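You operate a simulated robot arm through the tools that you are given. There is no shell and no other tool. Be economical: measure what you need, move in short steps, check, and stop when the job is done.

You run a simulated robot arm. Do the job below in one go: nothing can be reset, and whatever is moved stays where it is left.

JOB
Push the sliding lid shut. Then put the nozzle from the shelf of the tall table on the top of the tall table. Then put three of the green shakers from the shelf of the tall table on the shelf of the press bench. Then put the wide nozzle from the top of the steel worktop on the end stop of the front belt. Then take the cap from the top of the back belt and leave it on top of the large dome there. Then take the small cake from the top of the back belt and leave it on top of the large base there. Then pull the sleeve drawer open. Keep to this order. Set down upright: nozzle, green shaker, wide nozzle.

It is judged by the outcome, as a careful person would: the job done as asked, and still so three seconds after it is handed in. It fails if anything else is knocked over, pushed out of place, dropped, spilled or broken. Lids that push on must go on centred and level and be pressed home; caps that screw on are set level and turned clockwise until they are tight.

ROBOT AND FRAMES
A 6-joint arm with a two-finger gripper on a trunk, on a base that drives. Base frame: it is fixed to the floor where the robot stands at the start and does not move with it; the origin is under the middle of the robot, x ahead of it, y to its left, z up. Readings come in m, rad, newtons and seconds.
Its first joint turns from -2.007 to 2.007 rad. Places, roughly: cap (6x6x3 cm) [-1.6, -6.8, 1]; end stop of the front belt (30x17 cm) [-1.48, -2.98, 0.9]; green shaker [0.5, -1.25, 0.5]; large base (19x19x4 cm) [-1.4, -7.7, 1]; large dome (23x22x12 cm) [-1.5, -7.1, 1.1]; nozzle (4x4x5 cm) [0.5, -1, 0.5]; shelf of the press bench [-2.2, 2.5, 0.3]; sleeve drawer [-1.3, -6.3, 1]; sliding lid [0.5, 0, 0.9]; small cake (7x7x5 cm) [-1.6, -7.7, 1]; top of the tall table [0.5, -1.4, 1.2]; wide nozzle (4x4x5 cm) [-1.2, -5.9, 1]. Payload 2.1 kg.
Tool frame: the origin (TCP) lies between the finger pads and is the grasp point; the fingertips stand 0.02 m ahead of it; z points along the fingers, y is the line along which they close. Largest opening 0.1 m; the body of the gripper starts 0.063 m behind the TCP.
Orientation is told as [roll, pitch, yaw] about the base's x, y, z axes, in that order, counted from this pose: with the fingers straight down and closing along the base's y, the tool's x points along the base's -x, its y along +y and its z along -z.

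CONTROLS
- The arm moves only by the tool send_rows. Its argument "targets" is a list of rows, each a list of 7 numbers: the shift along the base's x, y, z in m, then the turn, a rotation vector about the base's x, y, z in rad, then the closure, from 0 (fully open) to 1 (shut). In form: [[tx, ty, tz, ax, ay, az, grip], ...]. A call has 1 to 20 rows; each row shifts and turns the commanded pose from where the row before left it. Each row takes 0.2 s and may step no farther than 0.05 m and 0.15 rad from the row before; otherwise, or with a gripper value out of range, the whole call is refused. Where a pose cannot be reached the arm comes as near as it can. A force on the tool above 40 N (or 10 N above the force at the start of the call, whichever is more), or a blocked arm, ends the call early, and 0.2 s more pass. The fingers move at their own pace (about 0.153 m/s each) and stop on an object; they squeeze with about 29 N. The grip force told is the motor's: it shows also when the fingers shut on nothing. Time passes only in rows, and 0.2 s behind the last, so rows that do not move let the fingers close. It gives the time, the measured TCP pose, the force on the tool (base axes), the opening and the grip force at its end, in the units of the frame above (readings bear some noise), with the torque about the TCP (base axes, N m) and any sound that the robot's microphone picked up, and new pictures: "views" is both (left out), scene, wrist or none.
- Cameras (640 x 400 px; columns grow to the right, rows downward): "scene" is now at [0.012, 0.1197, 1.675]; the picture's right is [-0.31, -0.95, 0.00], its down [-0.72, 0.24, -0.65] and it looks along [0.62, -0.20, -0.76] (base axes); focal length 252 px, centre (320, 200). "wrist" rides on the gripper at [0.07, -0.019, -0.099] in the tool frame; the picture's right is [0.26, 0.97, 0.00], its down [-0.75, 0.20, -0.63] and it looks along [-0.61, 0.16, 0.78] (tool axes); focal length 230 px, centre (320, 200). There is no depth. A picture from a camera that has moved, and an enlarged one, comes with that camera's place and axes in the base frame and with its lens. The place of the scene camera against the robot may be out by one fixed shift of up to 0.025 m in any direction.
- raise_lower(by): slides the trunk up (or, below 0, down) by that many m; the arm and the scene camera ride with it, the base frame stays. It gives what a move gives, with no picture.
- base_move(legs): drives the robot by 1 to 6 legs, each [ahead, turn to the left] in m and rad, along the robot's own axes; the way and the turn of a leg run together, so that a leg with both is an arc; at most 1.5 m and 3.142 rad a leg. The arm and the cameras ride along, it lands a little off, and it stops where it bumps. It gives what a move gives, and a new picture of the scene camera.
- pan_tilt(pan, tilt): turns the head with the scene camera to pan (to the left, within 2.705 rad either way) and tilt (down, from -0.506 to 1.204), counted from straight ahead of the robot. It gives what a move gives, and a new picture of the scene camera.
- enlarge(camera, box): a new picture of the part [left, top, right, bottom] of that camera's present view, enlarged. No time passes.
- job_done(): hands the job in; it is judged then, once.

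Go step by step. Nothing tells you exact positions but the pictures and the camera data: compare them with the known pose of the tool, close in by small moves and look again before you grip or let go. The budget is 483 turns and 360 pictures, counting those below and the enlarged ones. Unless the task says otherwise, let go and move clear before handing in.

The tools are called after ">>>" as a command line: name --pt "numbers of a row" for each row, then --argument value for the rest, lists and objects as JSON in quotes. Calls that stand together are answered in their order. send_rows: Moves the arm, as the interface text tells. Its arguments: {"type":"object","properties":{"targets":{"type":"array","items":{"type":"array","items":{"type":"number"}}},"views":{"type":"string","enum":["both","scene","wrist","none"]}},"required":["targets"]} The other tools are called the same way: raise_lower (by) slides the trunk up or down; base_move (legs) drives the base; pan_tilt (pan, tilt) turns the head that bears the scene camera; enlarge (camera, box) takes an enlarged picture of a part of a camera's view; job_done () hands the job in.

At the start:

```text
clock: 0.0
tcp_pos: [0.371, -0.1016, 1.1018]
ee_rot: [-0.003, 0.0, 0.0]
wrist_force: [0.1, 0.0, -0.3]
moment: [-0.03, -0.01, -0.02]
grip_width: 0.1002
finger_force: 0.1
trunk travel left (down, up): [-0.875, 0.115]
robot x, y, heading: [0.001, 0.004, -0.003]
head pan, tilt: [-0.318, 0.859]
```

scene: 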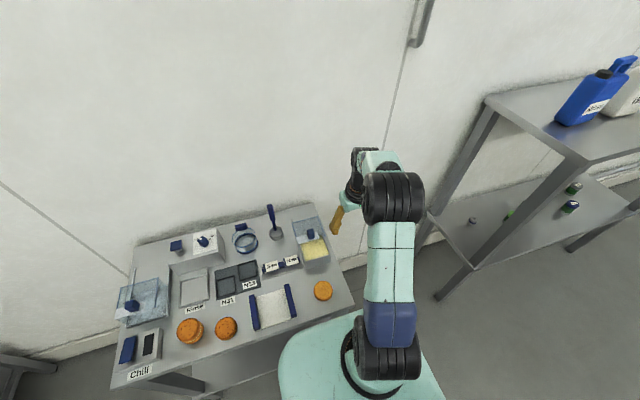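
wrist: 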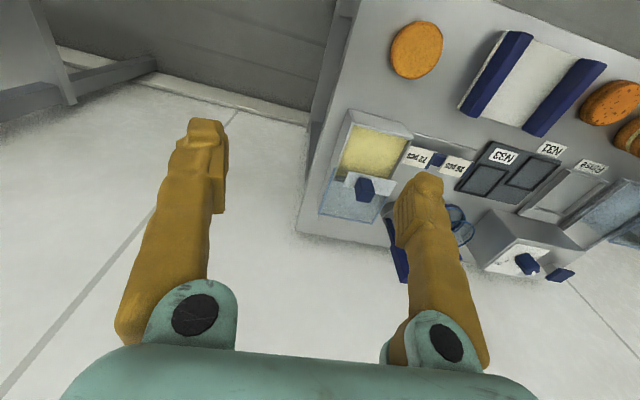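

I see a bench ahead with a box with a sliding lid near [0.5, 0, 0.9]. I'll look closer at it.

>>> enlarge --camera "scene" --box '[240, 190, 360, 310]'

>>> enlarge --camera "wrist" --box '[300, 80, 500, 280]'

```text
3.33 times, centred on (300, 250) of scene
camera zoom: at [0.012, 0.1197, 1.675], right [-0.31, -0.95, 0.0], down [-0.72, 0.24, -0.65], along [0.62, -0.2, -0.76], focal length 838 px, centre (387, 33)
```

zoom: 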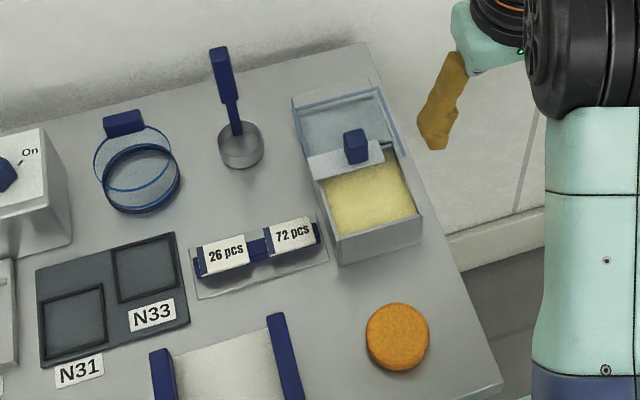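

```text
2.00 times, centred on (400, 180) of wrist
camera zoom: at [0.3006, -0.1202, 1.2012], right [-0.26, 0.97, 0.0], down [0.75, 0.2, 0.63], along [0.61, 0.16, -0.78], focal length 460 px, centre (160, 240)
```

zoom: 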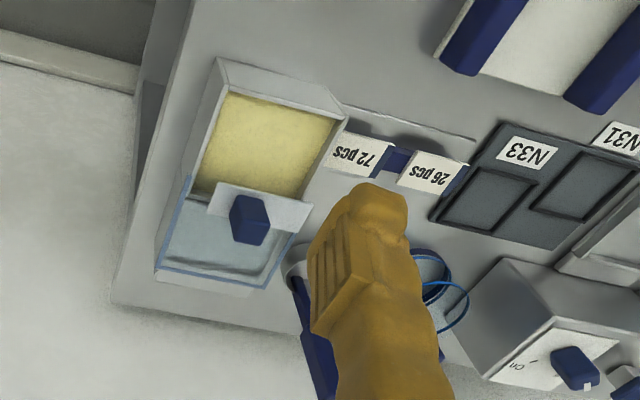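

The lid's blue knob is around [0.488, 0.0, 0.915]; the opening (yellow) is on the robot's side, so the lid must travel toward -x. I move the tool over the knob first.

>>> send_rows --pt "0.03 0.03 0 0 0 0 0.4" --pt "0.03 0.03 0 0 0 0 0.4" --pt "0.03 0.03 0 0 0 0 0.4" --pt "0.027 0.012 0 0 0 0 0.4" --pt "0 0 0 0 0 0 0.4"

```text
clock: 1.2
tcp_pos: [0.4768, 0.0006, 1.0995]
ee_rot: [0.0, 0.003, 0.0]
wrist_force: [-0.2, -0.2, 0.4]
moment: [-0.01, 0.03, 0.0]
grip_width: 0.06
finger_force: 0.0
out of reach, approached as far as the arm can: row 4
trunk travel left (down, up): [-0.875, 0.115]
robot x, y, heading: [0.0008, 0.0032, -0.001]
head pan, tilt: [-0.318, 0.859]
camera scene: at [0.0112, 0.1194, 1.675], right [-0.31, -0.95, 0.0], down [-0.72, 0.24, -0.65], along [0.62, -0.2, -0.76], focal length 252 px, centre (320, 200)
camera wrist: at [0.406, -0.0186, 1.1984], right [-0.26, 0.97, 0.0], down [0.75, 0.2, 0.63], along [0.61, 0.16, -0.78], focal length 230 px, centre (320, 200)
```

scene: 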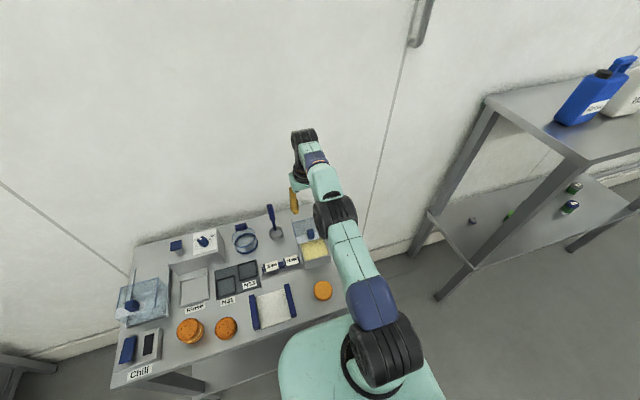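
wrist: 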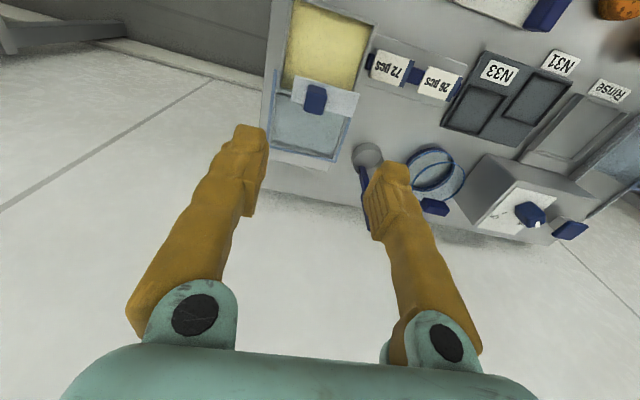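

The knob is near [0.482, -0.003, 0.92], just within reach. I lower the trunk and check.

>>> raise_lower --by -0.13

>>> enlarge --camera "wrist" --box '[160, 0, 480, 200]'

>>> enlarge --camera "scene" --box '[240, 130, 400, 230]'

```text
clock: 2.8
tcp_pos: [0.4763, -0.0003, 0.968]
ee_rot: [0.0, 0.001, 0.001]
wrist_force: [0.3, -0.6, 0.5]
moment: [0.0, 0.01, 0.01]
grip_width: 0.0599
finger_force: 0.0
trunk travel left (down, up): [-0.745, 0.245]
robot x, y, heading: [0.0003, 0.001, -0.002]
head pan, tilt: [-0.318, 0.859]
```

```text
2.00 times, centred on (320, 100) of wrist
camera zoom: at [0.4066, -0.0187, 1.0685], right [-0.26, 0.97, 0.0], down [0.75, 0.2, 0.63], along [0.61, 0.16, -0.78], focal length 460 px, centre (320, 400)
```

zoom: 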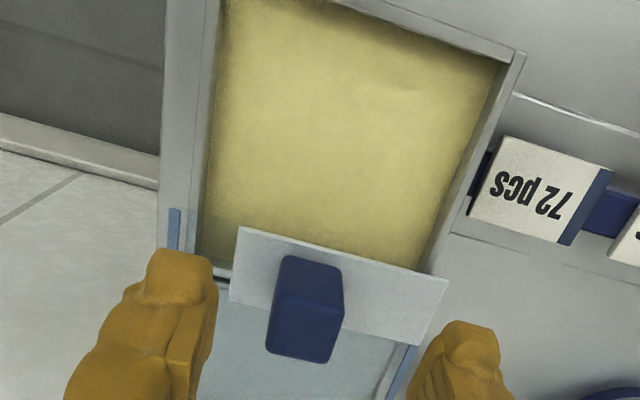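

```text
4.00 times, centred on (320, 180) of scene
camera zoom: at [0.0118, 0.1198, 1.545], right [-0.31, -0.95, 0.0], down [-0.72, 0.24, -0.65], along [0.62, -0.2, -0.76], focal length 1006 px, centre (320, 280)
```

zoom: 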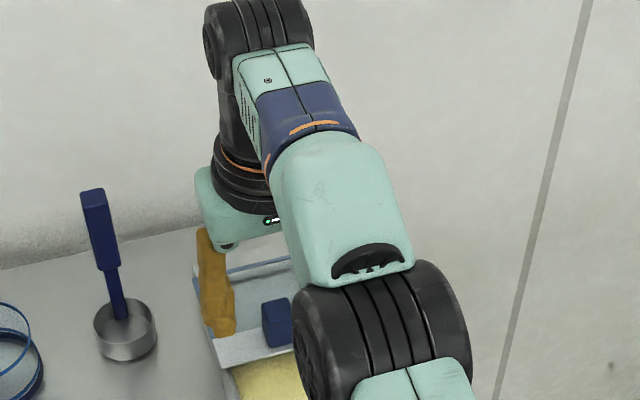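

The knob sits just ahead, between the fingers. I go down carefully.

>>> send_rows --pt "0.008 -0.003 -0.02 0 0 0 0.4" --pt "0 0 -0.018 0 0 0 0.4" --pt "0 0 0 0 0 0 0.4"

```text
clock: 3.6
tcp_pos: [0.4805, -0.0034, 0.9298]
ee_rot: [0.001, -0.003, 0.0]
wrist_force: [0.5, -0.4, 2.8]
moment: [0.12, 0.0, -0.01]
grip_width: 0.0604
finger_force: 0.3
out of reach, approached as far as the arm can: row 1
trunk travel left (down, up): [-0.745, 0.245]
robot x, y, heading: [-0.0003, -0.0011, 0.001]
head pan, tilt: [-0.318, 0.859]
camera scene: at [0.0116, 0.1197, 1.5451], right [-0.31, -0.95, 0.0], down [-0.72, 0.24, -0.65], along [0.62, -0.2, -0.76], focal length 252 px, centre (320, 200)
camera wrist: at [0.41, -0.0228, 1.0291], right [-0.26, 0.97, 0.0], down [0.75, 0.2, 0.63], along [0.61, 0.16, -0.78], focal length 230 px, centre (320, 200)
```

scene: 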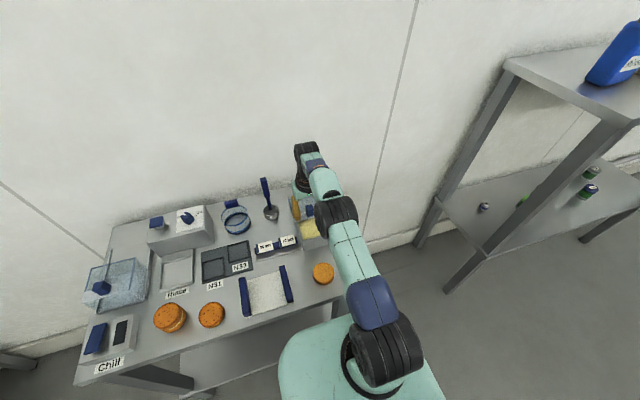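
wrist: 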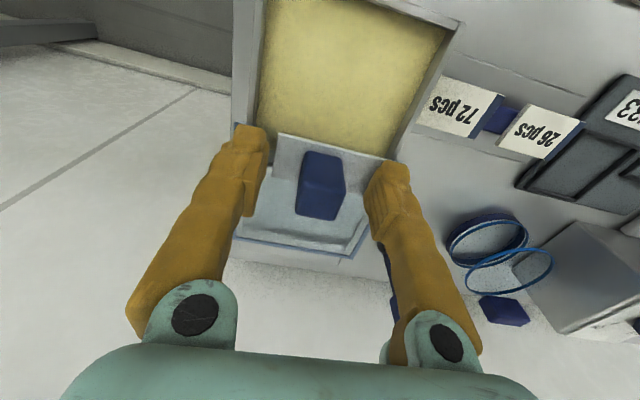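

I'm just touching the rim; I lift slightly and close on the knob.

>>> send_rows --pt "0 0 0.004 0 0 0 0.4" --pt "0 0 0 0 0 0 0.8" --pt "0 0 0 0 0 0 1" --pt "0 0 0 0 0 0 1" --views "wrist"

```text
clock: 4.6
tcp_pos: [0.4791, -0.0043, 0.9321]
ee_rot: [-0.002, 0.0, 0.0]
wrist_force: [-1.4, -2.5, -4.5]
moment: [-0.01, -0.27, 0.0]
grip_width: 0.0211
finger_force: 45.0
trunk travel left (down, up): [-0.745, 0.245]
robot x, y, heading: [0.0008, -0.002, -0.0]
head pan, tilt: [-0.318, 0.859]
camera wrist: at [0.4103, -0.023, 1.033], right [-0.26, 0.97, 0.0], down [0.75, 0.2, 0.63], along [0.61, 0.16, -0.78], focal length 230 px, centre (320, 200)
```

wrist: 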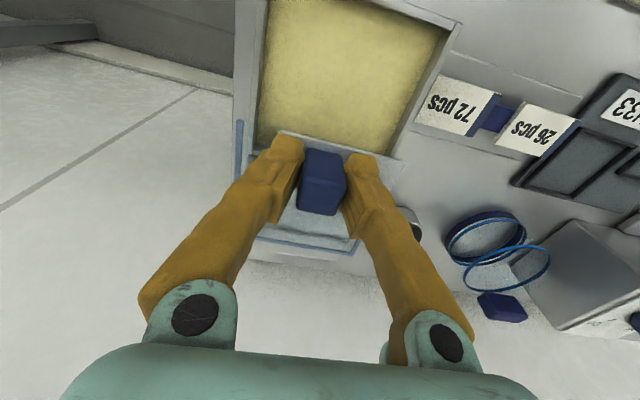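

The knob is gripped (21 mm). I pull it toward the robot in small steps.

>>> send_rows --pt "-0.015 0 0 0 0 0 1" --pt "-0.015 0 0 0 0 0 1" --pt "-0.015 0 0 0 0 0 1" --views "wrist"

```text
clock: 5.4
tcp_pos: [0.436, -0.0046, 0.9337]
ee_rot: [0.0, 0.002, 0.0]
wrist_force: [-2.5, -1.4, -9.1]
moment: [0.02, -0.66, -0.01]
grip_width: 0.0214
finger_force: 45.1
trunk travel left (down, up): [-0.745, 0.245]
robot x, y, heading: [0.0005, 0.0003, -0.004]
head pan, tilt: [-0.318, 0.859]
camera wrist: at [0.3655, -0.0231, 1.0331], right [-0.26, 0.97, 0.0], down [0.75, 0.2, 0.63], along [0.61, 0.16, -0.78], focal length 230 px, centre (320, 200)
```

wrist: 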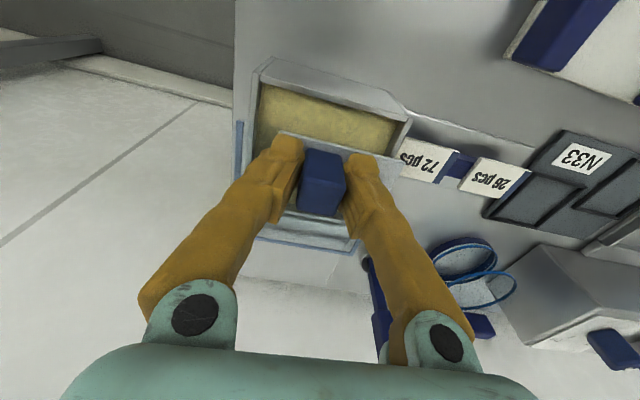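

The lid is sliding well. I continue toward the near wall.

>>> send_rows --pt "-0.012 0 -0.002 0 0 0 1" --pt "-0.012 0 0 0 0 0 1" --pt "-0.012 0 0 0 0 0 1" --views "wrist"

```text
clock: 6.2
tcp_pos: [0.4099, -0.0037, 0.9324]
ee_rot: [0.001, -0.008, 0.001]
wrist_force: [29.9, -6.6, 21.7]
moment: [-0.07, -0.45, 0.02]
grip_width: 0.0217
finger_force: 44.9
trunk travel left (down, up): [-0.745, 0.245]
robot x, y, heading: [0.0012, -0.0036, -0.001]
head pan, tilt: [-0.318, 0.859]
camera wrist: at [0.3391, -0.0231, 1.0303], right [-0.26, 0.97, 0.0], down [0.75, 0.2, 0.64], along [0.62, 0.16, -0.77], focal length 230 px, centre (320, 200)
```

wrist: 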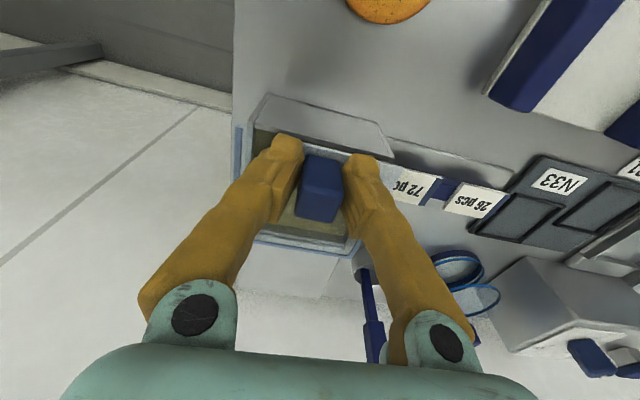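

A 30 N resistance: the lid reached its stop. I release and lift to check.

>>> send_rows --pt "0.006 0 0 0 0 0 1" --pt "0 0 0 0 0 0 0.4" --pt "0 0 0.01 0 0 0 0.4" --pt "0 0 0.04 0 0 0 0.4" --pt "0 0 0.04 0 0 0 0.4" --views "wrist"

>>> enlarge --camera "wrist" --box '[200, 0, 440, 200]'

```text
clock: 7.4
tcp_pos: [0.4054, -0.0036, 1.0223]
ee_rot: [0.002, 0.0, 0.001]
wrist_force: [0.1, 0.3, -0.9]
moment: [0.0, 0.03, -0.02]
grip_width: 0.0601
finger_force: 0.0
trunk travel left (down, up): [-0.745, 0.245]
robot x, y, heading: [0.0023, 0.0026, -0.005]
head pan, tilt: [-0.318, 0.859]
camera wrist: at [0.3361, -0.0224, 1.122], right [-0.26, 0.97, 0.0], down [0.75, 0.2, 0.63], along [0.61, 0.16, -0.78], focal length 230 px, centre (320, 200)
```

wrist: 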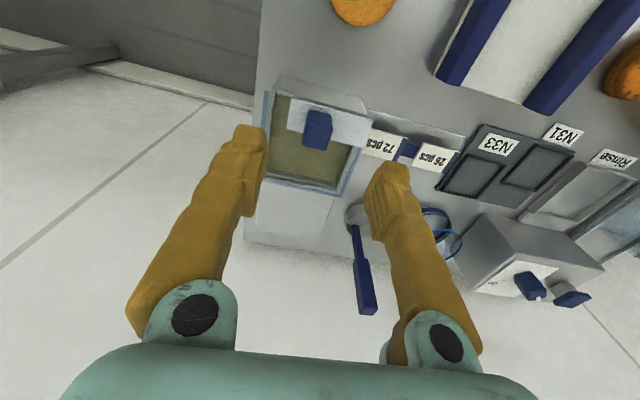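

```text
2.00 times, centred on (320, 100) of wrist
camera zoom: at [0.3361, -0.0224, 1.122], right [-0.26, 0.97, 0.0], down [0.75, 0.2, 0.63], along [0.61, 0.16, -0.78], focal length 460 px, centre (320, 400)
```

zoom: 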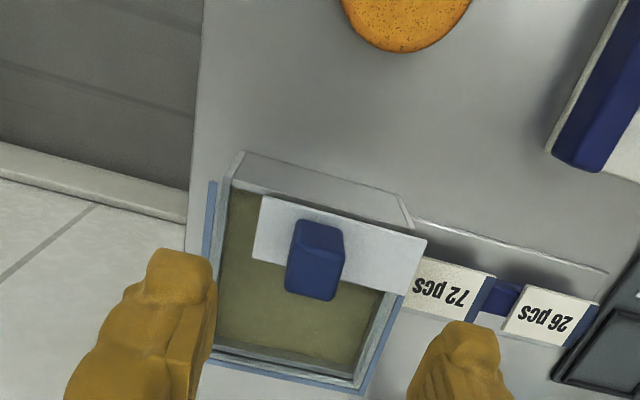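

>>> send_rows --pt "-0.03 -0.05 0.02 0 0 0 0.4" --pt "-0.03 -0.05 0.02 0 0 0 0.4" --pt "-0.03 -0.05 0.02 0 0 0 0.4" --views "wrist"

>>> enlarge --camera "scene" --box '[260, 170, 360, 270]'

>>> enlarge --camera "wrist" --box '[300, 80, 500, 240]'

```text
refused: row 1 steps farther than a row can; nothing moved
```

```text
4.00 times, centred on (310, 220) of scene
camera zoom: at [0.0118, 0.1196, 1.545], right [-0.31, -0.95, 0.0], down [-0.72, 0.24, -0.65], along [0.62, -0.2, -0.76], focal length 1006 px, centre (360, 120)
```

zoom: 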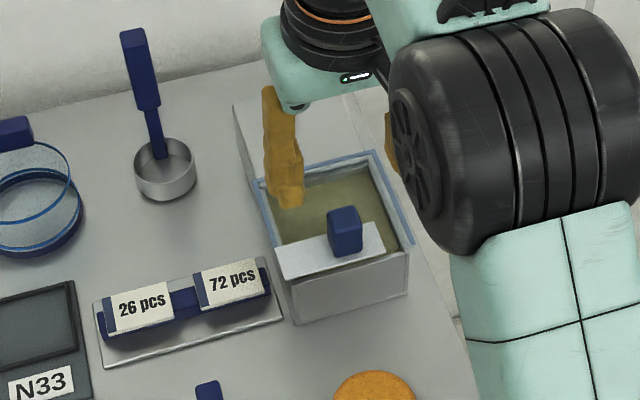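

```text
2.50 times, centred on (400, 160) of wrist
camera zoom: at [0.3361, -0.0224, 1.122], right [-0.26, 0.97, 0.0], down [0.75, 0.2, 0.63], along [0.61, 0.16, -0.78], focal length 575 px, centre (120, 300)
```

zoom: 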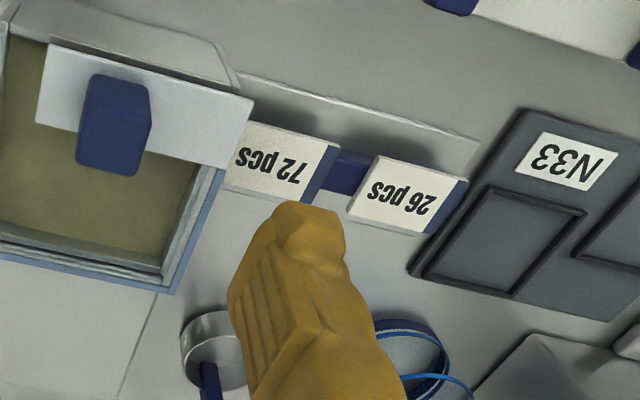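

The lid is shut against the near wall. Next I retract the arm and look at the tall table.

>>> send_rows --pt "-0.03 -0.02 0.02 0 0 0 0.4" --pt "-0.03 -0.02 0.03 0 0 0 0.4" --pt "-0.03 -0.02 0.02 0 0 0 0.4" --pt "-0.03 -0.02 0 0 0 0 0.0" --views "none"

>>> pan_tilt --pan -1.1 --tilt 0.6

```text
clock: 8.4
tcp_pos: [0.2818, -0.0817, 1.0922]
ee_rot: [0.0, -0.002, 0.0]
wrist_force: [-0.1, 0.8, -0.2]
moment: [0.0, 0.0, 0.03]
grip_width: 0.1002
finger_force: 0.1
trunk travel left (down, up): [-0.745, 0.245]
robot x, y, heading: [0.0007, -0.0003, -0.002]
head pan, tilt: [-0.318, 0.859]
```

```text
clock: 9.5
tcp_pos: [0.2856, -0.0817, 1.0933]
ee_rot: [-0.001, 0.001, -0.001]
wrist_force: [-0.1, 0.1, -0.3]
moment: [0.04, 0.02, 0.03]
grip_width: 0.1
finger_force: 0.0
trunk travel left (down, up): [-0.745, 0.245]
robot x, y, heading: [0.0035, 0.0008, 0.001]
head pan, tilt: [-1.1, 0.6]
camera scene: at [-0.0218, 0.0653, 1.5665], right [-0.89, -0.45, 0.0], down [-0.26, 0.5, -0.82], along [0.38, -0.73, -0.57], focal length 252 px, centre (320, 200)
```

scene: 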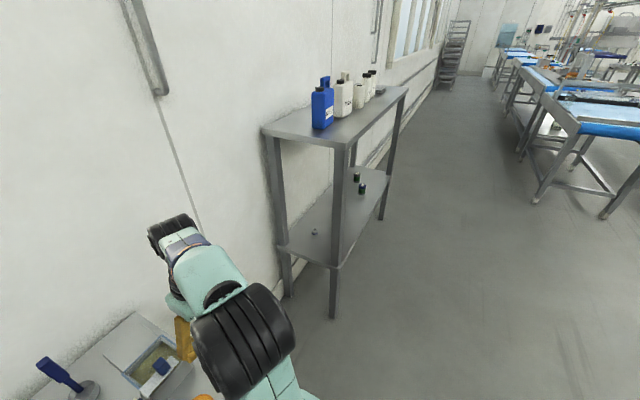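

The tall table spans x 0.33–0.68, y −0.78…−1.9; the nozzle is near [0.55, -0.97, 0.5]. I drive there, keeping clear of the table, and face it.

>>> base_move --legs '[[-0.15, 0], [0, -1.571], [0.97, 0], [0, 1.571]]'

>>> pan_tilt --pan 0 --tilt 0.7

```text
clock: 23.2
tcp_pos: [0.1531, -1.0479, 1.0914]
ee_rot: [0.001, 0.0, 0.033]
wrist_force: [-0.1, -0.3, 0.3]
moment: [-0.01, -0.01, -0.02]
grip_width: 0.0999
finger_force: 0.0
trunk travel left (down, up): [-0.745, 0.245]
robot x, y, heading: [-0.1349, -0.9742, 0.034]
head pan, tilt: [-1.1, 0.6]
camera scene: at [-0.1575, -0.9117, 1.5666], right [-0.88, -0.48, 0.0], down [-0.27, 0.49, -0.83], along [0.4, -0.72, -0.56], focal length 252 px, centre (320, 200)
```

scene: 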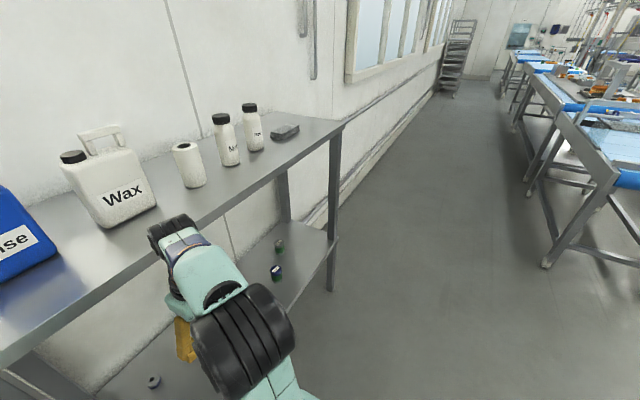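

```text
clock: 24.5
tcp_pos: [0.1524, -1.0479, 1.0925]
ee_rot: [-0.001, -0.001, 0.035]
wrist_force: [0.2, -0.3, -0.5]
moment: [-0.03, -0.01, 0.03]
grip_width: 0.1002
finger_force: 0.0
trunk travel left (down, up): [-0.745, 0.245]
robot x, y, heading: [-0.135, -0.9757, 0.031]
head pan, tilt: [0.0, 0.7]
camera scene: at [-0.1154, -0.8316, 1.5579], right [0.03, -1.0, 0.0], down [-0.64, -0.02, -0.77], along [0.76, 0.02, -0.64], focal length 252 px, centre (320, 200)
```

scene: 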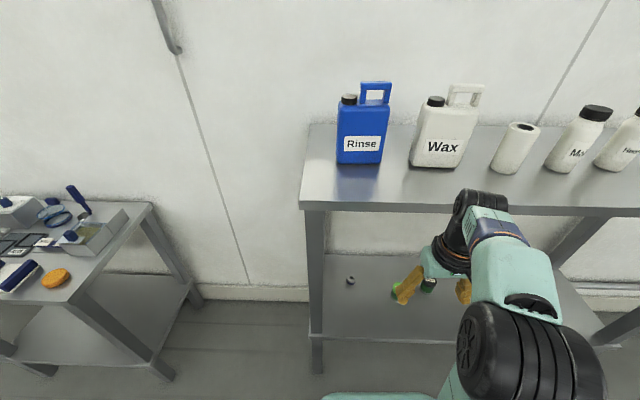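

Nozzle seen at about [0.536, -0.954]. I lower the trunk to shelf height while clear of the table and look.

>>> raise_lower --by -0.45

>>> pan_tilt --pan 0 --tilt 0.6

>>> enlarge --camera "wrist" --box '[0, 0, 640, 400]'

```text
refused: -0.45 is not a number from -0.4 to 0.4
```

```text
clock: 25.2
tcp_pos: [0.1529, -1.0488, 1.091]
ee_rot: [0.001, 0.001, 0.033]
wrist_force: [0.7, -1.0, 0.2]
moment: [0.01, 0.03, -0.01]
grip_width: 0.1001
finger_force: 0.0
trunk travel left (down, up): [-0.745, 0.245]
robot x, y, heading: [-0.1327, -0.9782, 0.033]
head pan, tilt: [0.0, 0.6]
camera scene: at [-0.1119, -0.8313, 1.5665], right [0.03, -1.0, 0.0], down [-0.56, -0.02, -0.82], along [0.82, 0.03, -0.57], focal length 252 px, centre (320, 200)
```

scene: 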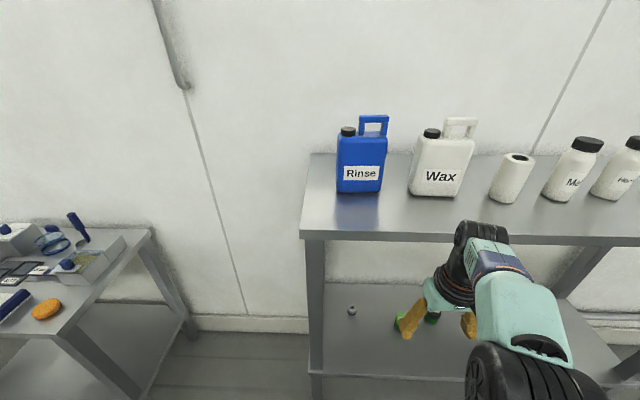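

```text
1.00 times, centred on (320, 200) of wrist (not enlarged: the box is as wide or as high as the picture)
camera zoom: at [0.0833, -1.0694, 1.1913], right [-0.29, 0.96, 0.0], down [0.74, 0.23, 0.63], along [0.6, 0.18, -0.78], focal length 230 px, centre (320, 200)
```

zoom: 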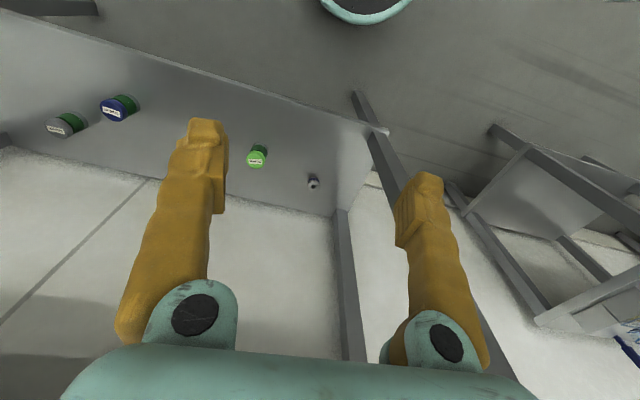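

>>> enlarge --camera "wrist" --box '[20, 70, 180, 170]'

>>> raise_lower --by -0.4

>>> enlarge --camera "wrist" --box '[0, 0, 640, 400]'

>>> enlarge --camera "scene" --box '[0, 0, 640, 400]'

```text
4.00 times, centred on (100, 120) of wrist
camera zoom: at [0.0833, -1.0694, 1.1913], right [-0.29, 0.96, 0.0], down [0.74, 0.23, 0.63], along [0.6, 0.18, -0.78], focal length 920 px, centre (1200, 520)
```

zoom: 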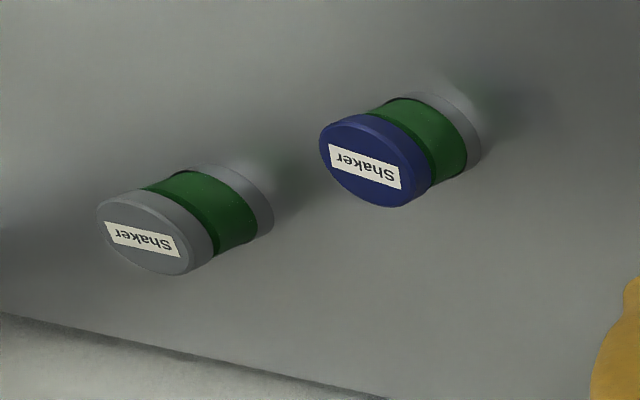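

```text
clock: 29.0
tcp_pos: [0.1537, -1.0482, 0.6917]
ee_rot: [-0.001, -0.001, 0.035]
wrist_force: [0.4, -0.3, 0.8]
moment: [0.01, 0.01, 0.02]
grip_width: 0.1
finger_force: 0.1
trunk travel left (down, up): [-0.345, 0.645]
robot x, y, heading: [-0.1319, -0.9753, 0.03]
head pan, tilt: [0.0, 0.6]
```

```text
1.00 times, centred on (320, 200) of wrist (not enlarged: the box is as wide or as high as the picture)
camera zoom: at [0.0833, -1.0694, 0.7913], right [-0.29, 0.96, 0.0], down [0.74, 0.23, 0.63], along [0.6, 0.18, -0.78], focal length 230 px, centre (320, 200)
```

zoom: 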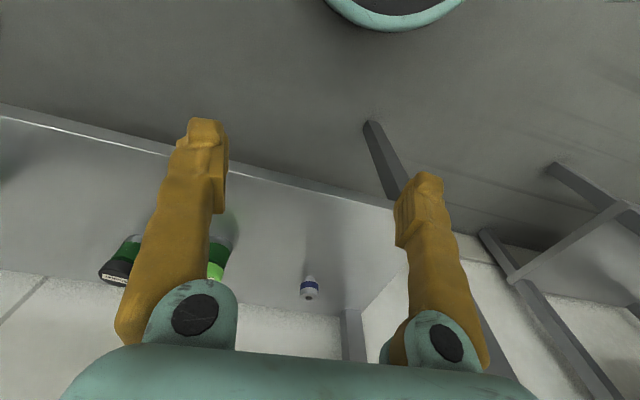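

```text
1.00 times, centred on (320, 200) of scene (not enlarged: the box is as wide or as high as the picture)
camera zoom: at [-0.1119, -0.8314, 1.1666], right [0.03, -1.0, 0.0], down [-0.56, -0.02, -0.83], along [0.82, 0.03, -0.56], focal length 252 px, centre (320, 200)
```

zoom: 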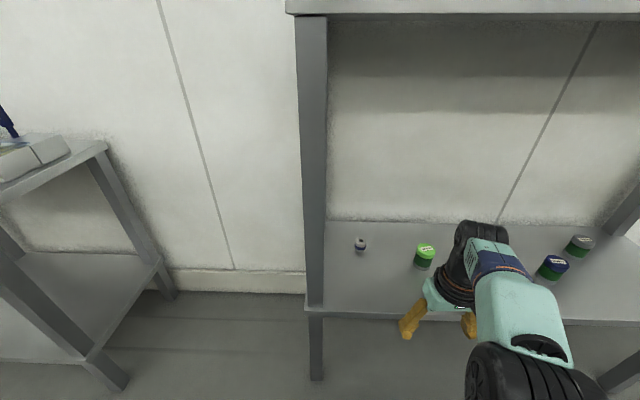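

Four green-bodied shakers seem to be on the shelf; the nozzle is at about [0.52, -0.962]. I lower a little more, drive ahead 0.22 m, and then look with the wrist camera.

>>> raise_lower --by -0.07

>>> base_move --legs '[[0.22, 0]]'

>>> enlarge --camera "wrist" --box '[0, 0, 640, 400]'

```text
clock: 30.1
tcp_pos: [0.1536, -1.0488, 0.621]
ee_rot: [0.001, 0.0, 0.032]
wrist_force: [-0.5, 0.4, -0.4]
moment: [0.0, -0.04, 0.0]
grip_width: 0.0998
finger_force: 0.1
trunk travel left (down, up): [-0.275, 0.715]
robot x, y, heading: [-0.1305, -0.9757, 0.035]
head pan, tilt: [0.0, 0.6]
```

```text
clock: 31.8
tcp_pos: [0.3763, -1.0398, 0.6212]
ee_rot: [-0.001, 0.001, 0.036]
wrist_force: [-0.3, -0.4, 0.2]
moment: [-0.04, 0.0, -0.04]
grip_width: 0.1
finger_force: 0.0
trunk travel left (down, up): [-0.275, 0.715]
robot x, y, heading: [0.0889, -0.9692, 0.031]
head pan, tilt: [0.0, 0.6]
camera scene: at [0.1114, -0.8237, 1.0965], right [0.04, -1.0, 0.0], down [-0.56, -0.02, -0.82], along [0.82, 0.03, -0.57], focal length 252 px, centre (320, 200)
```

scene: 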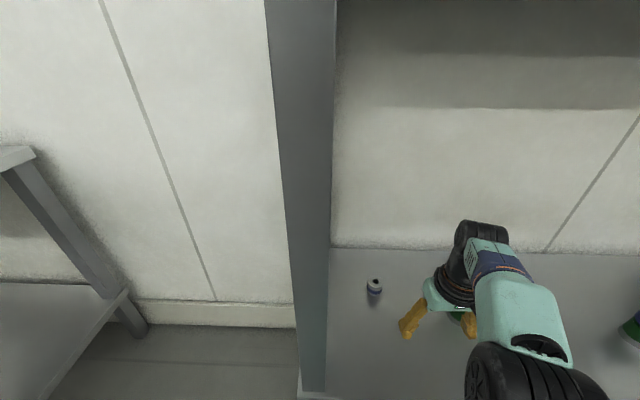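

```text
1.00 times, centred on (320, 200) of wrist (not enlarged: the box is as wide or as high as the picture)
camera zoom: at [0.3071, -1.0612, 0.7213], right [-0.29, 0.96, 0.0], down [0.74, 0.23, 0.63], along [0.6, 0.18, -0.78], focal length 230 px, centre (320, 200)
```

zoom: 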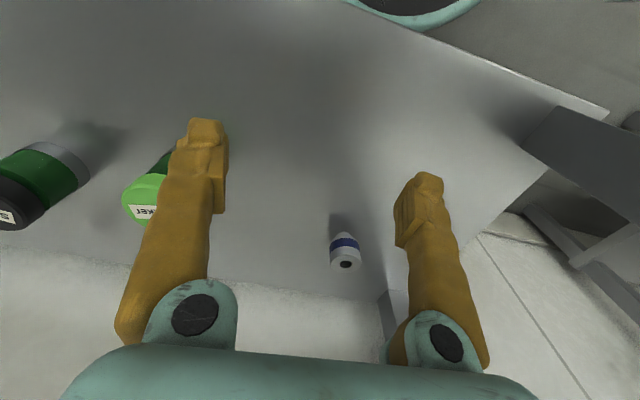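

The nozzle is at [0.529, -0.961], top at z≈0.55. I move above it.

>>> send_rows --pt "0.02 0.04 0 0 0 0 0.3" --pt "0.03 0.039 0 0 0 0 0.3" --pt "0.04 0 0 0 0 0 0.3" --pt "0.04 0 0 0 0 0 0.3" --pt "0.022 0 0 0 0 0 0.3" --pt "0 0 0 0 0 0 0.3"

```text
clock: 33.2
tcp_pos: [0.5269, -0.9626, 0.6154]
ee_rot: [0.0, 0.002, 0.035]
wrist_force: [0.9, -0.2, -0.5]
moment: [-0.01, 0.04, -0.02]
grip_width: 0.07
finger_force: 0.0
out of reach, approached as far as the arm can: row 5
trunk travel left (down, up): [-0.275, 0.715]
robot x, y, heading: [0.0892, -0.9708, 0.036]
head pan, tilt: [0.0, 0.6]
camera scene: at [0.1113, -0.8236, 1.0965], right [0.04, -1.0, 0.0], down [-0.56, -0.02, -0.83], along [0.82, 0.03, -0.56], focal length 252 px, centre (320, 200)
camera wrist: at [0.4567, -0.9835, 0.7144], right [-0.29, 0.96, 0.0], down [0.74, 0.23, 0.63], along [0.6, 0.18, -0.78], focal length 230 px, centre (320, 200)
```

scene: 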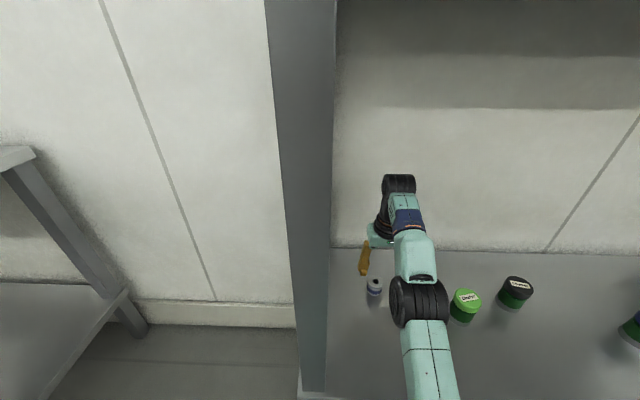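
wrist: 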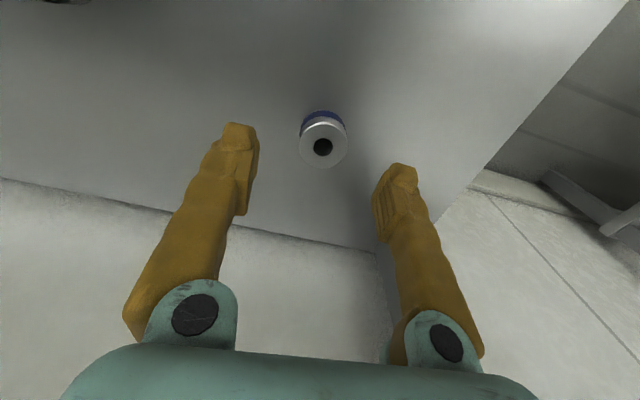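

Aligned over the nozzle. I lower with the trunk and then close.

>>> raise_lower --by -0.085

>>> send_rows --pt "0 0.003 0 0 0 0 0.3" --pt "0 0 0 0 0 0 0.6" --pt "0 0 0 0 0 0 1" --pt "0 0 0 0 0 0 1" --views "wrist"

```text
clock: 34.4
tcp_pos: [0.5255, -0.962, 0.5306]
ee_rot: [0.001, 0.001, 0.035]
wrist_force: [-0.2, 0.5, -0.4]
moment: [0.02, -0.01, 0.0]
grip_width: 0.0699
finger_force: 0.1
trunk travel left (down, up): [-0.19, 0.8]
robot x, y, heading: [0.0867, -0.9676, 0.035]
head pan, tilt: [0.0, 0.6]
```

```text
clock: 35.4
tcp_pos: [0.5257, -0.9594, 0.5299]
ee_rot: [0.001, -0.001, 0.034]
wrist_force: [-0.8, 0.1, 1.5]
moment: [0.01, -0.02, -0.01]
grip_width: 0.0374
finger_force: 28.6
trunk travel left (down, up): [-0.19, 0.8]
robot x, y, heading: [0.0869, -0.9714, 0.031]
head pan, tilt: [0.0, 0.6]
camera wrist: at [0.4562, -0.9803, 0.6294], right [-0.29, 0.96, 0.0], down [0.74, 0.23, 0.63], along [0.6, 0.18, -0.78], focal length 230 px, centre (320, 200)
```

wrist: 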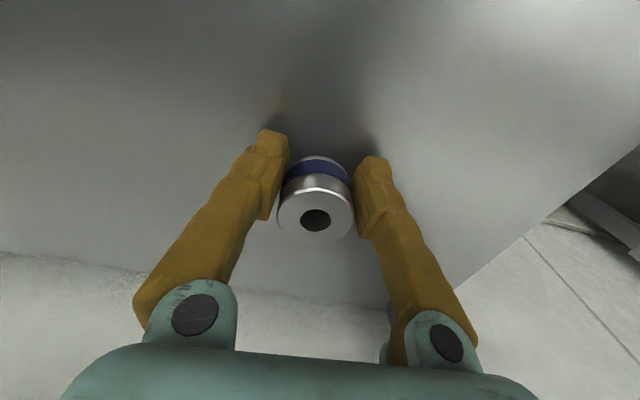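

Gripped at 37 mm. I lift it clear, retract and back out from under the table.

>>> raise_lower --by 0.07

>>> send_rows --pt "-0.03 0 0 0 0 0 1" --pt "-0.03 0 0 0 0 0 1" --pt "-0.03 0 0 0 0 0 1" --pt "-0.03 0 0 0 0 0 1" --pt "-0.03 0 0 0 0 0 1" --views "wrist"

>>> base_move --legs '[[-0.25, 0]]'

>>> raise_lower --by 0.4

>>> raise_lower --by 0.3

>>> enlarge --camera "scene" --box '[0, 0, 640, 400]'

>>> enlarge --camera "wrist" --box '[0, 0, 640, 400]'

```text
clock: 36.5
tcp_pos: [0.5252, -0.9593, 0.5986]
ee_rot: [-0.001, 0.001, 0.037]
wrist_force: [0.3, -0.8, -0.3]
moment: [0.0, -0.01, -0.02]
grip_width: 0.0374
finger_force: 29.0
trunk travel left (down, up): [-0.26, 0.73]
robot x, y, heading: [0.0892, -0.9694, 0.033]
head pan, tilt: [0.0, 0.6]
```

```text
clock: 37.7
tcp_pos: [0.3739, -0.9599, 0.5988]
ee_rot: [0.001, -0.002, 0.035]
wrist_force: [0.1, -0.6, -1.2]
moment: [-0.02, 0.01, 0.02]
grip_width: 0.0375
finger_force: 29.2
trunk travel left (down, up): [-0.26, 0.73]
robot x, y, heading: [0.0889, -0.9685, 0.033]
head pan, tilt: [0.0, 0.6]
camera wrist: at [0.3047, -0.9802, 0.6992], right [-0.29, 0.96, 0.0], down [0.74, 0.23, 0.63], along [0.6, 0.18, -0.78], focal length 230 px, centre (320, 200)
```

wrist: 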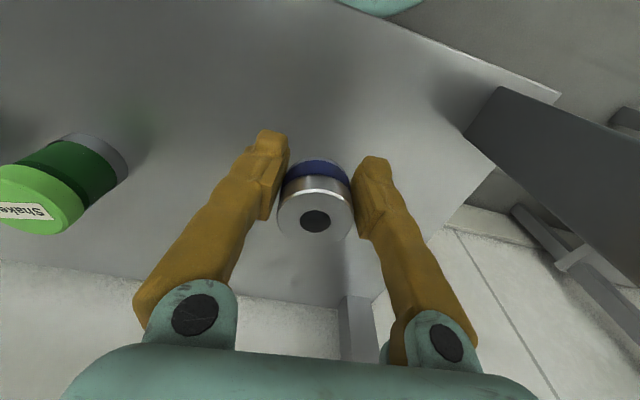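

```text
clock: 39.5
tcp_pos: [0.127, -0.9676, 0.5993]
ee_rot: [-0.001, 0.0, 0.034]
wrist_force: [-0.2, 0.1, -2.0]
moment: [0.0, -0.03, 0.01]
grip_width: 0.0371
finger_force: 28.8
trunk travel left (down, up): [-0.26, 0.73]
robot x, y, heading: [-0.1572, -0.9783, 0.035]
head pan, tilt: [0.0, 0.6]
camera scene: at [-0.1368, -0.8324, 1.0816], right [0.03, -1.0, 0.0], down [-0.56, -0.02, -0.83], along [0.82, 0.03, -0.56], focal length 252 px, centre (320, 200)
```

scene: 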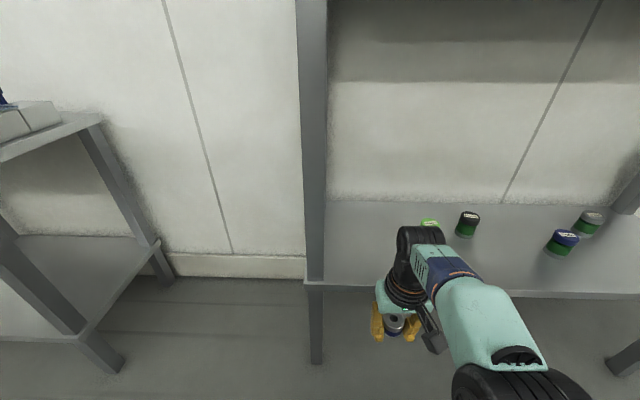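

```text
clock: 43.3
tcp_pos: [0.1264, -0.9682, 0.9998]
ee_rot: [0.002, 0.0, 0.034]
wrist_force: [-0.5, -0.1, -0.8]
moment: [0.01, -0.02, 0.03]
grip_width: 0.0374
finger_force: 29.0
trunk travel left (down, up): [-0.66, 0.33]
robot x, y, heading: [-0.1573, -0.9773, 0.038]
head pan, tilt: [0.0, 0.6]
```

```text
clock: 46.3
tcp_pos: [0.127, -0.9678, 1.299]
ee_rot: [-0.001, -0.001, 0.034]
wrist_force: [0.2, 0.3, -0.9]
moment: [0.02, -0.01, 0.0]
grip_width: 0.0373
finger_force: 29.4
trunk travel left (down, up): [-0.96, 0.03]
robot x, y, heading: [-0.1606, -0.9798, 0.033]
head pan, tilt: [0.0, 0.6]
```

```text
1.00 times, centred on (320, 200) of scene (not enlarged: the box is as wide or as high as the picture)
camera zoom: at [-0.1366, -0.8322, 1.7815], right [0.03, -1.0, 0.0], down [-0.56, -0.02, -0.83], along [0.82, 0.03, -0.56], focal length 252 px, centre (320, 200)
```

zoom: 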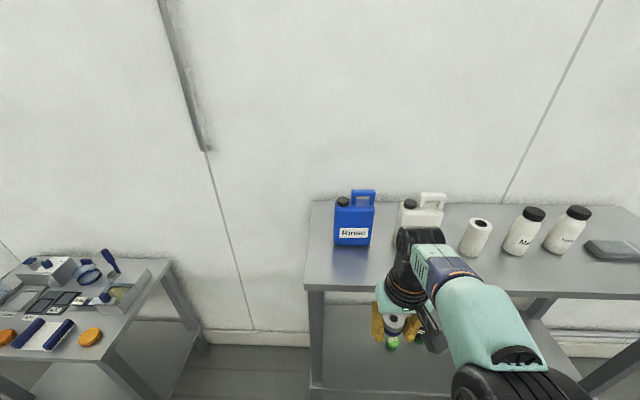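

```text
1.00 times, centred on (320, 200) of wrist (not enlarged: the box is as wide or as high as the picture)
camera zoom: at [0.0571, -0.9891, 1.3993], right [-0.29, 0.96, 0.0], down [0.74, 0.23, 0.63], along [0.6, 0.18, -0.78], focal length 230 px, centre (320, 200)
```

zoom: 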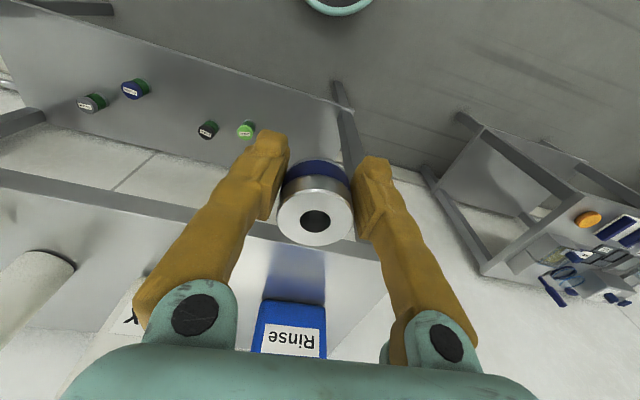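

All clear: the top's front edge is x≈0.29 and the jug stands behind x≈0.445. I'll place the nozzle at about [0.35, -1.01].

>>> base_move --legs '[[0.12, 0]]'

>>> send_rows --pt "0.03 -0.02 0 0 0 0 1" --pt "0.03 -0.02 0 0 0 0 1" --pt "0.04 -0.005 0 0 0 0 1" --pt "0 0 0 0 0 0 1"

```text
clock: 47.6
tcp_pos: [0.2322, -0.9642, 1.3046]
ee_rot: [-0.001, -0.016, 0.035]
wrist_force: [1.0, 0.5, -0.8]
moment: [0.02, 0.13, -0.03]
grip_width: 0.0374
finger_force: 29.1
trunk travel left (down, up): [-0.96, 0.03]
robot x, y, heading: [-0.0398, -0.9731, 0.033]
head pan, tilt: [0.0, 0.6]
camera scene: at [-0.0271, -0.8283, 1.7817], right [0.04, -1.0, 0.0], down [-0.56, -0.02, -0.83], along [0.83, 0.03, -0.56], focal length 252 px, centre (320, 200)
```

scene: 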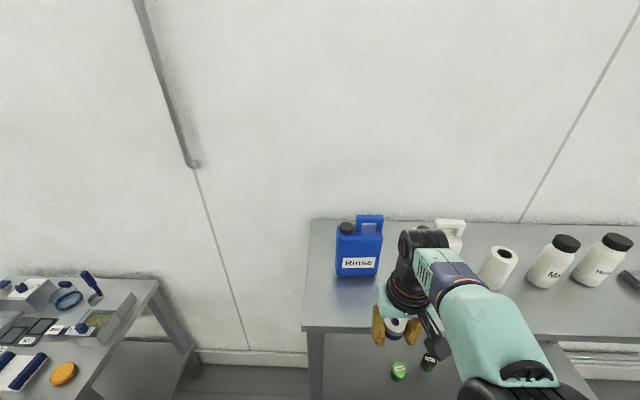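

```text
clock: 48.6
tcp_pos: [0.3381, -1.0072, 1.3022]
ee_rot: [0.0, -0.01, 0.035]
wrist_force: [-0.7, 0.3, -1.1]
moment: [-0.03, 0.01, -0.03]
grip_width: 0.0373
finger_force: 29.1
trunk travel left (down, up): [-0.96, 0.03]
robot x, y, heading: [-0.0351, -0.9719, 0.033]
head pan, tilt: [0.0, 0.6]
camera scene: at [-0.018, -0.8275, 1.7816], right [0.04, -1.0, 0.0], down [-0.56, -0.02, -0.83], along [0.83, 0.03, -0.56], focal length 252 px, centre (320, 200)
camera wrist: at [0.2686, -1.0286, 1.4019], right [-0.29, 0.96, 0.0], down [0.74, 0.23, 0.64], along [0.61, 0.18, -0.77], focal length 230 px, centre (320, 200)
```

scene: 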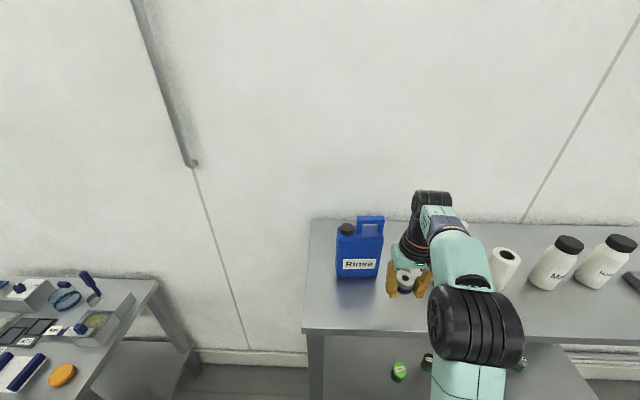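
wrist: 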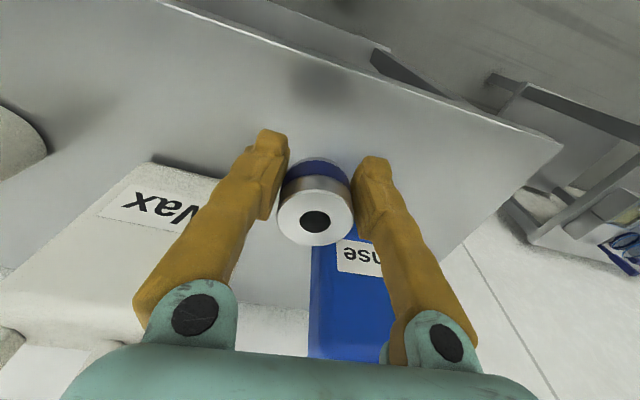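

Over the spot. I go down gently until contact.

>>> send_rows --pt "0 0 -0.03 0 0 0 1" --pt "0 0 -0.02 0 0 0 1" --pt "0 0 -0.01 0 0 0 1" --pt "0 0 0 0 0 0 1" --views "scene"

>>> enlarge --camera "wrist" --box '[160, 50, 480, 250]'

>>> enlarge --camera "scene" --box '[320, 200, 480, 340]'

```text
clock: 49.6
tcp_pos: [0.3407, -1.0084, 1.2421]
ee_rot: [-0.001, -0.007, 0.035]
wrist_force: [-0.9, 0.7, -0.3]
moment: [0.0, -0.03, 0.02]
grip_width: 0.0375
finger_force: 29.3
trunk travel left (down, up): [-0.96, 0.03]
robot x, y, heading: [-0.0387, -0.9701, 0.036]
head pan, tilt: [0.0, 0.6]
camera scene: at [-0.0152, -0.8282, 1.7816], right [0.04, -1.0, 0.0], down [-0.56, -0.02, -0.83], along [0.82, 0.03, -0.56], focal length 252 px, centre (320, 200)
```

scene: 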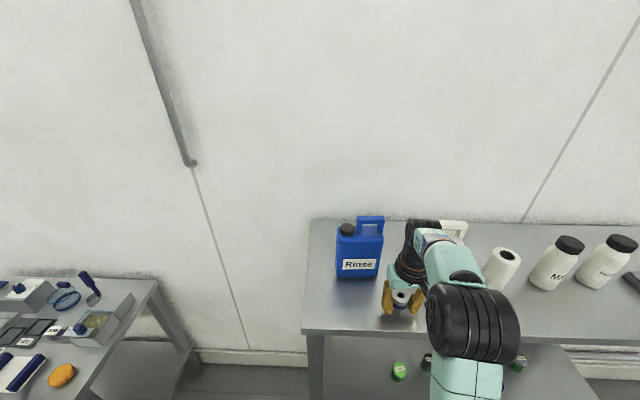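

```text
2.00 times, centred on (320, 150) of wrist
camera zoom: at [0.2695, -1.0293, 1.3416], right [-0.29, 0.96, 0.0], down [0.74, 0.23, 0.64], along [0.61, 0.18, -0.77], focal length 460 px, centre (320, 300)
```

zoom: 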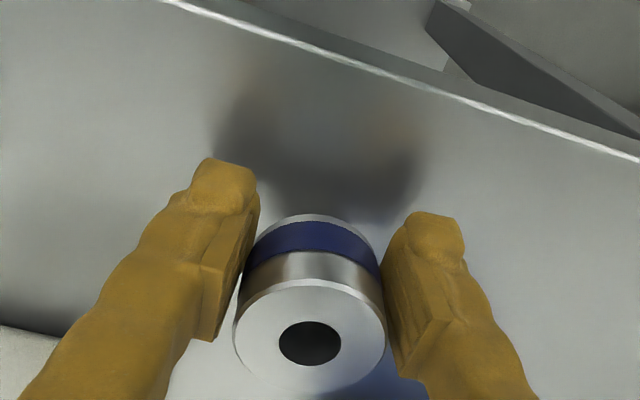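

```text
2.86 times, centred on (400, 270) of scene
camera zoom: at [-0.0152, -0.8282, 1.7816], right [0.04, -1.0, 0.0], down [-0.56, -0.02, -0.83], along [0.82, 0.03, -0.56], focal length 718 px, centre (91, 0)
```

zoom: 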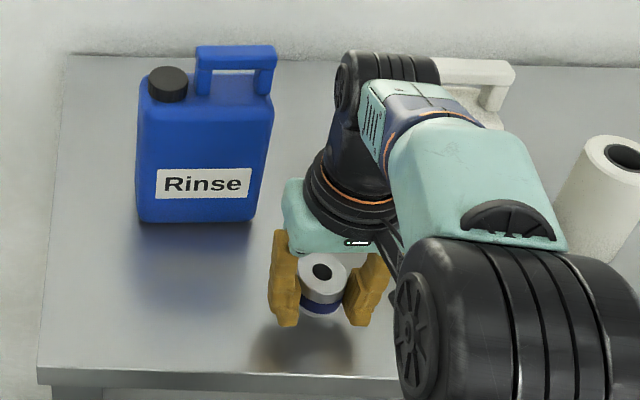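

>>> send_rows --pt "0 0 -0.005 0 0 0 1" --pt "0 0 -0.004 0 0 0 1" --pt "0 0 -0.003 0 0 0 1" --pt "0 0 0 0 0 0 1" --views "none"

>>> enlarge --camera "wrist" --box '[160, 50, 480, 250]'

```text
clock: 50.6
tcp_pos: [0.3403, -1.0084, 1.2303]
ee_rot: [-0.001, -0.007, 0.034]
wrist_force: [-0.3, -0.6, -0.5]
moment: [-0.02, 0.06, 0.0]
grip_width: 0.0372
finger_force: 29.0
trunk travel left (down, up): [-0.96, 0.03]
robot x, y, heading: [-0.034, -0.9729, 0.032]
head pan, tilt: [0.0, 0.6]
```

```text
2.00 times, centred on (320, 150) of wrist
camera zoom: at [0.2702, -1.0298, 1.3291], right [-0.29, 0.96, 0.0], down [0.74, 0.23, 0.64], along [0.61, 0.18, -0.77], focal length 460 px, centre (320, 300)
```

zoom: 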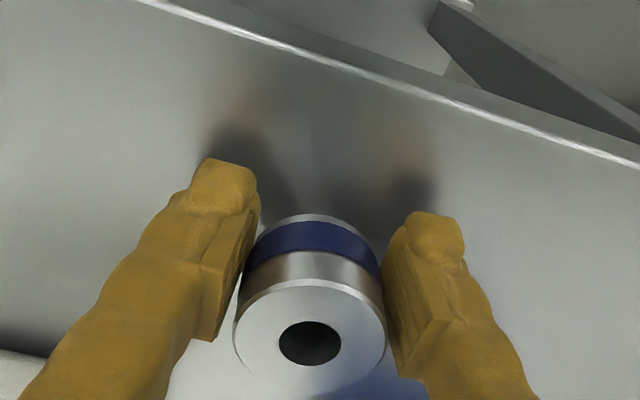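

>>> send_rows --pt "0 0 -0.003 0 0 0 1" --pt "0 0 -0.003 0 0 0 1" --pt "0 0 0 0 0 0 1" --views "none"

>>> enlarge --camera "wrist" --box '[160, 50, 480, 250]'

```text
clock: 51.4
tcp_pos: [0.3405, -1.0088, 1.2258]
ee_rot: [-0.001, -0.011, 0.035]
wrist_force: [4.9, -2.0, 25.3]
moment: [-0.01, -0.29, 0.01]
grip_width: 0.0377
finger_force: 29.2
trunk travel left (down, up): [-0.96, 0.03]
robot x, y, heading: [-0.0378, -0.9711, 0.036]
head pan, tilt: [0.0, 0.6]
```

```text
2.00 times, centred on (320, 150) of wrist
camera zoom: at [0.269, -1.0298, 1.3239], right [-0.29, 0.96, 0.0], down [0.74, 0.23, 0.64], along [0.61, 0.18, -0.77], focal length 460 px, centre (320, 300)
```

zoom: 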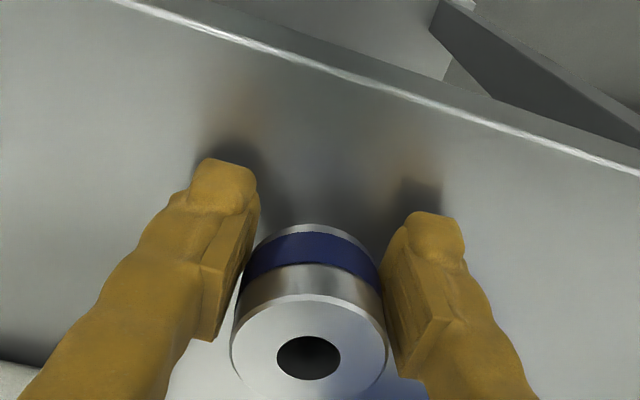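

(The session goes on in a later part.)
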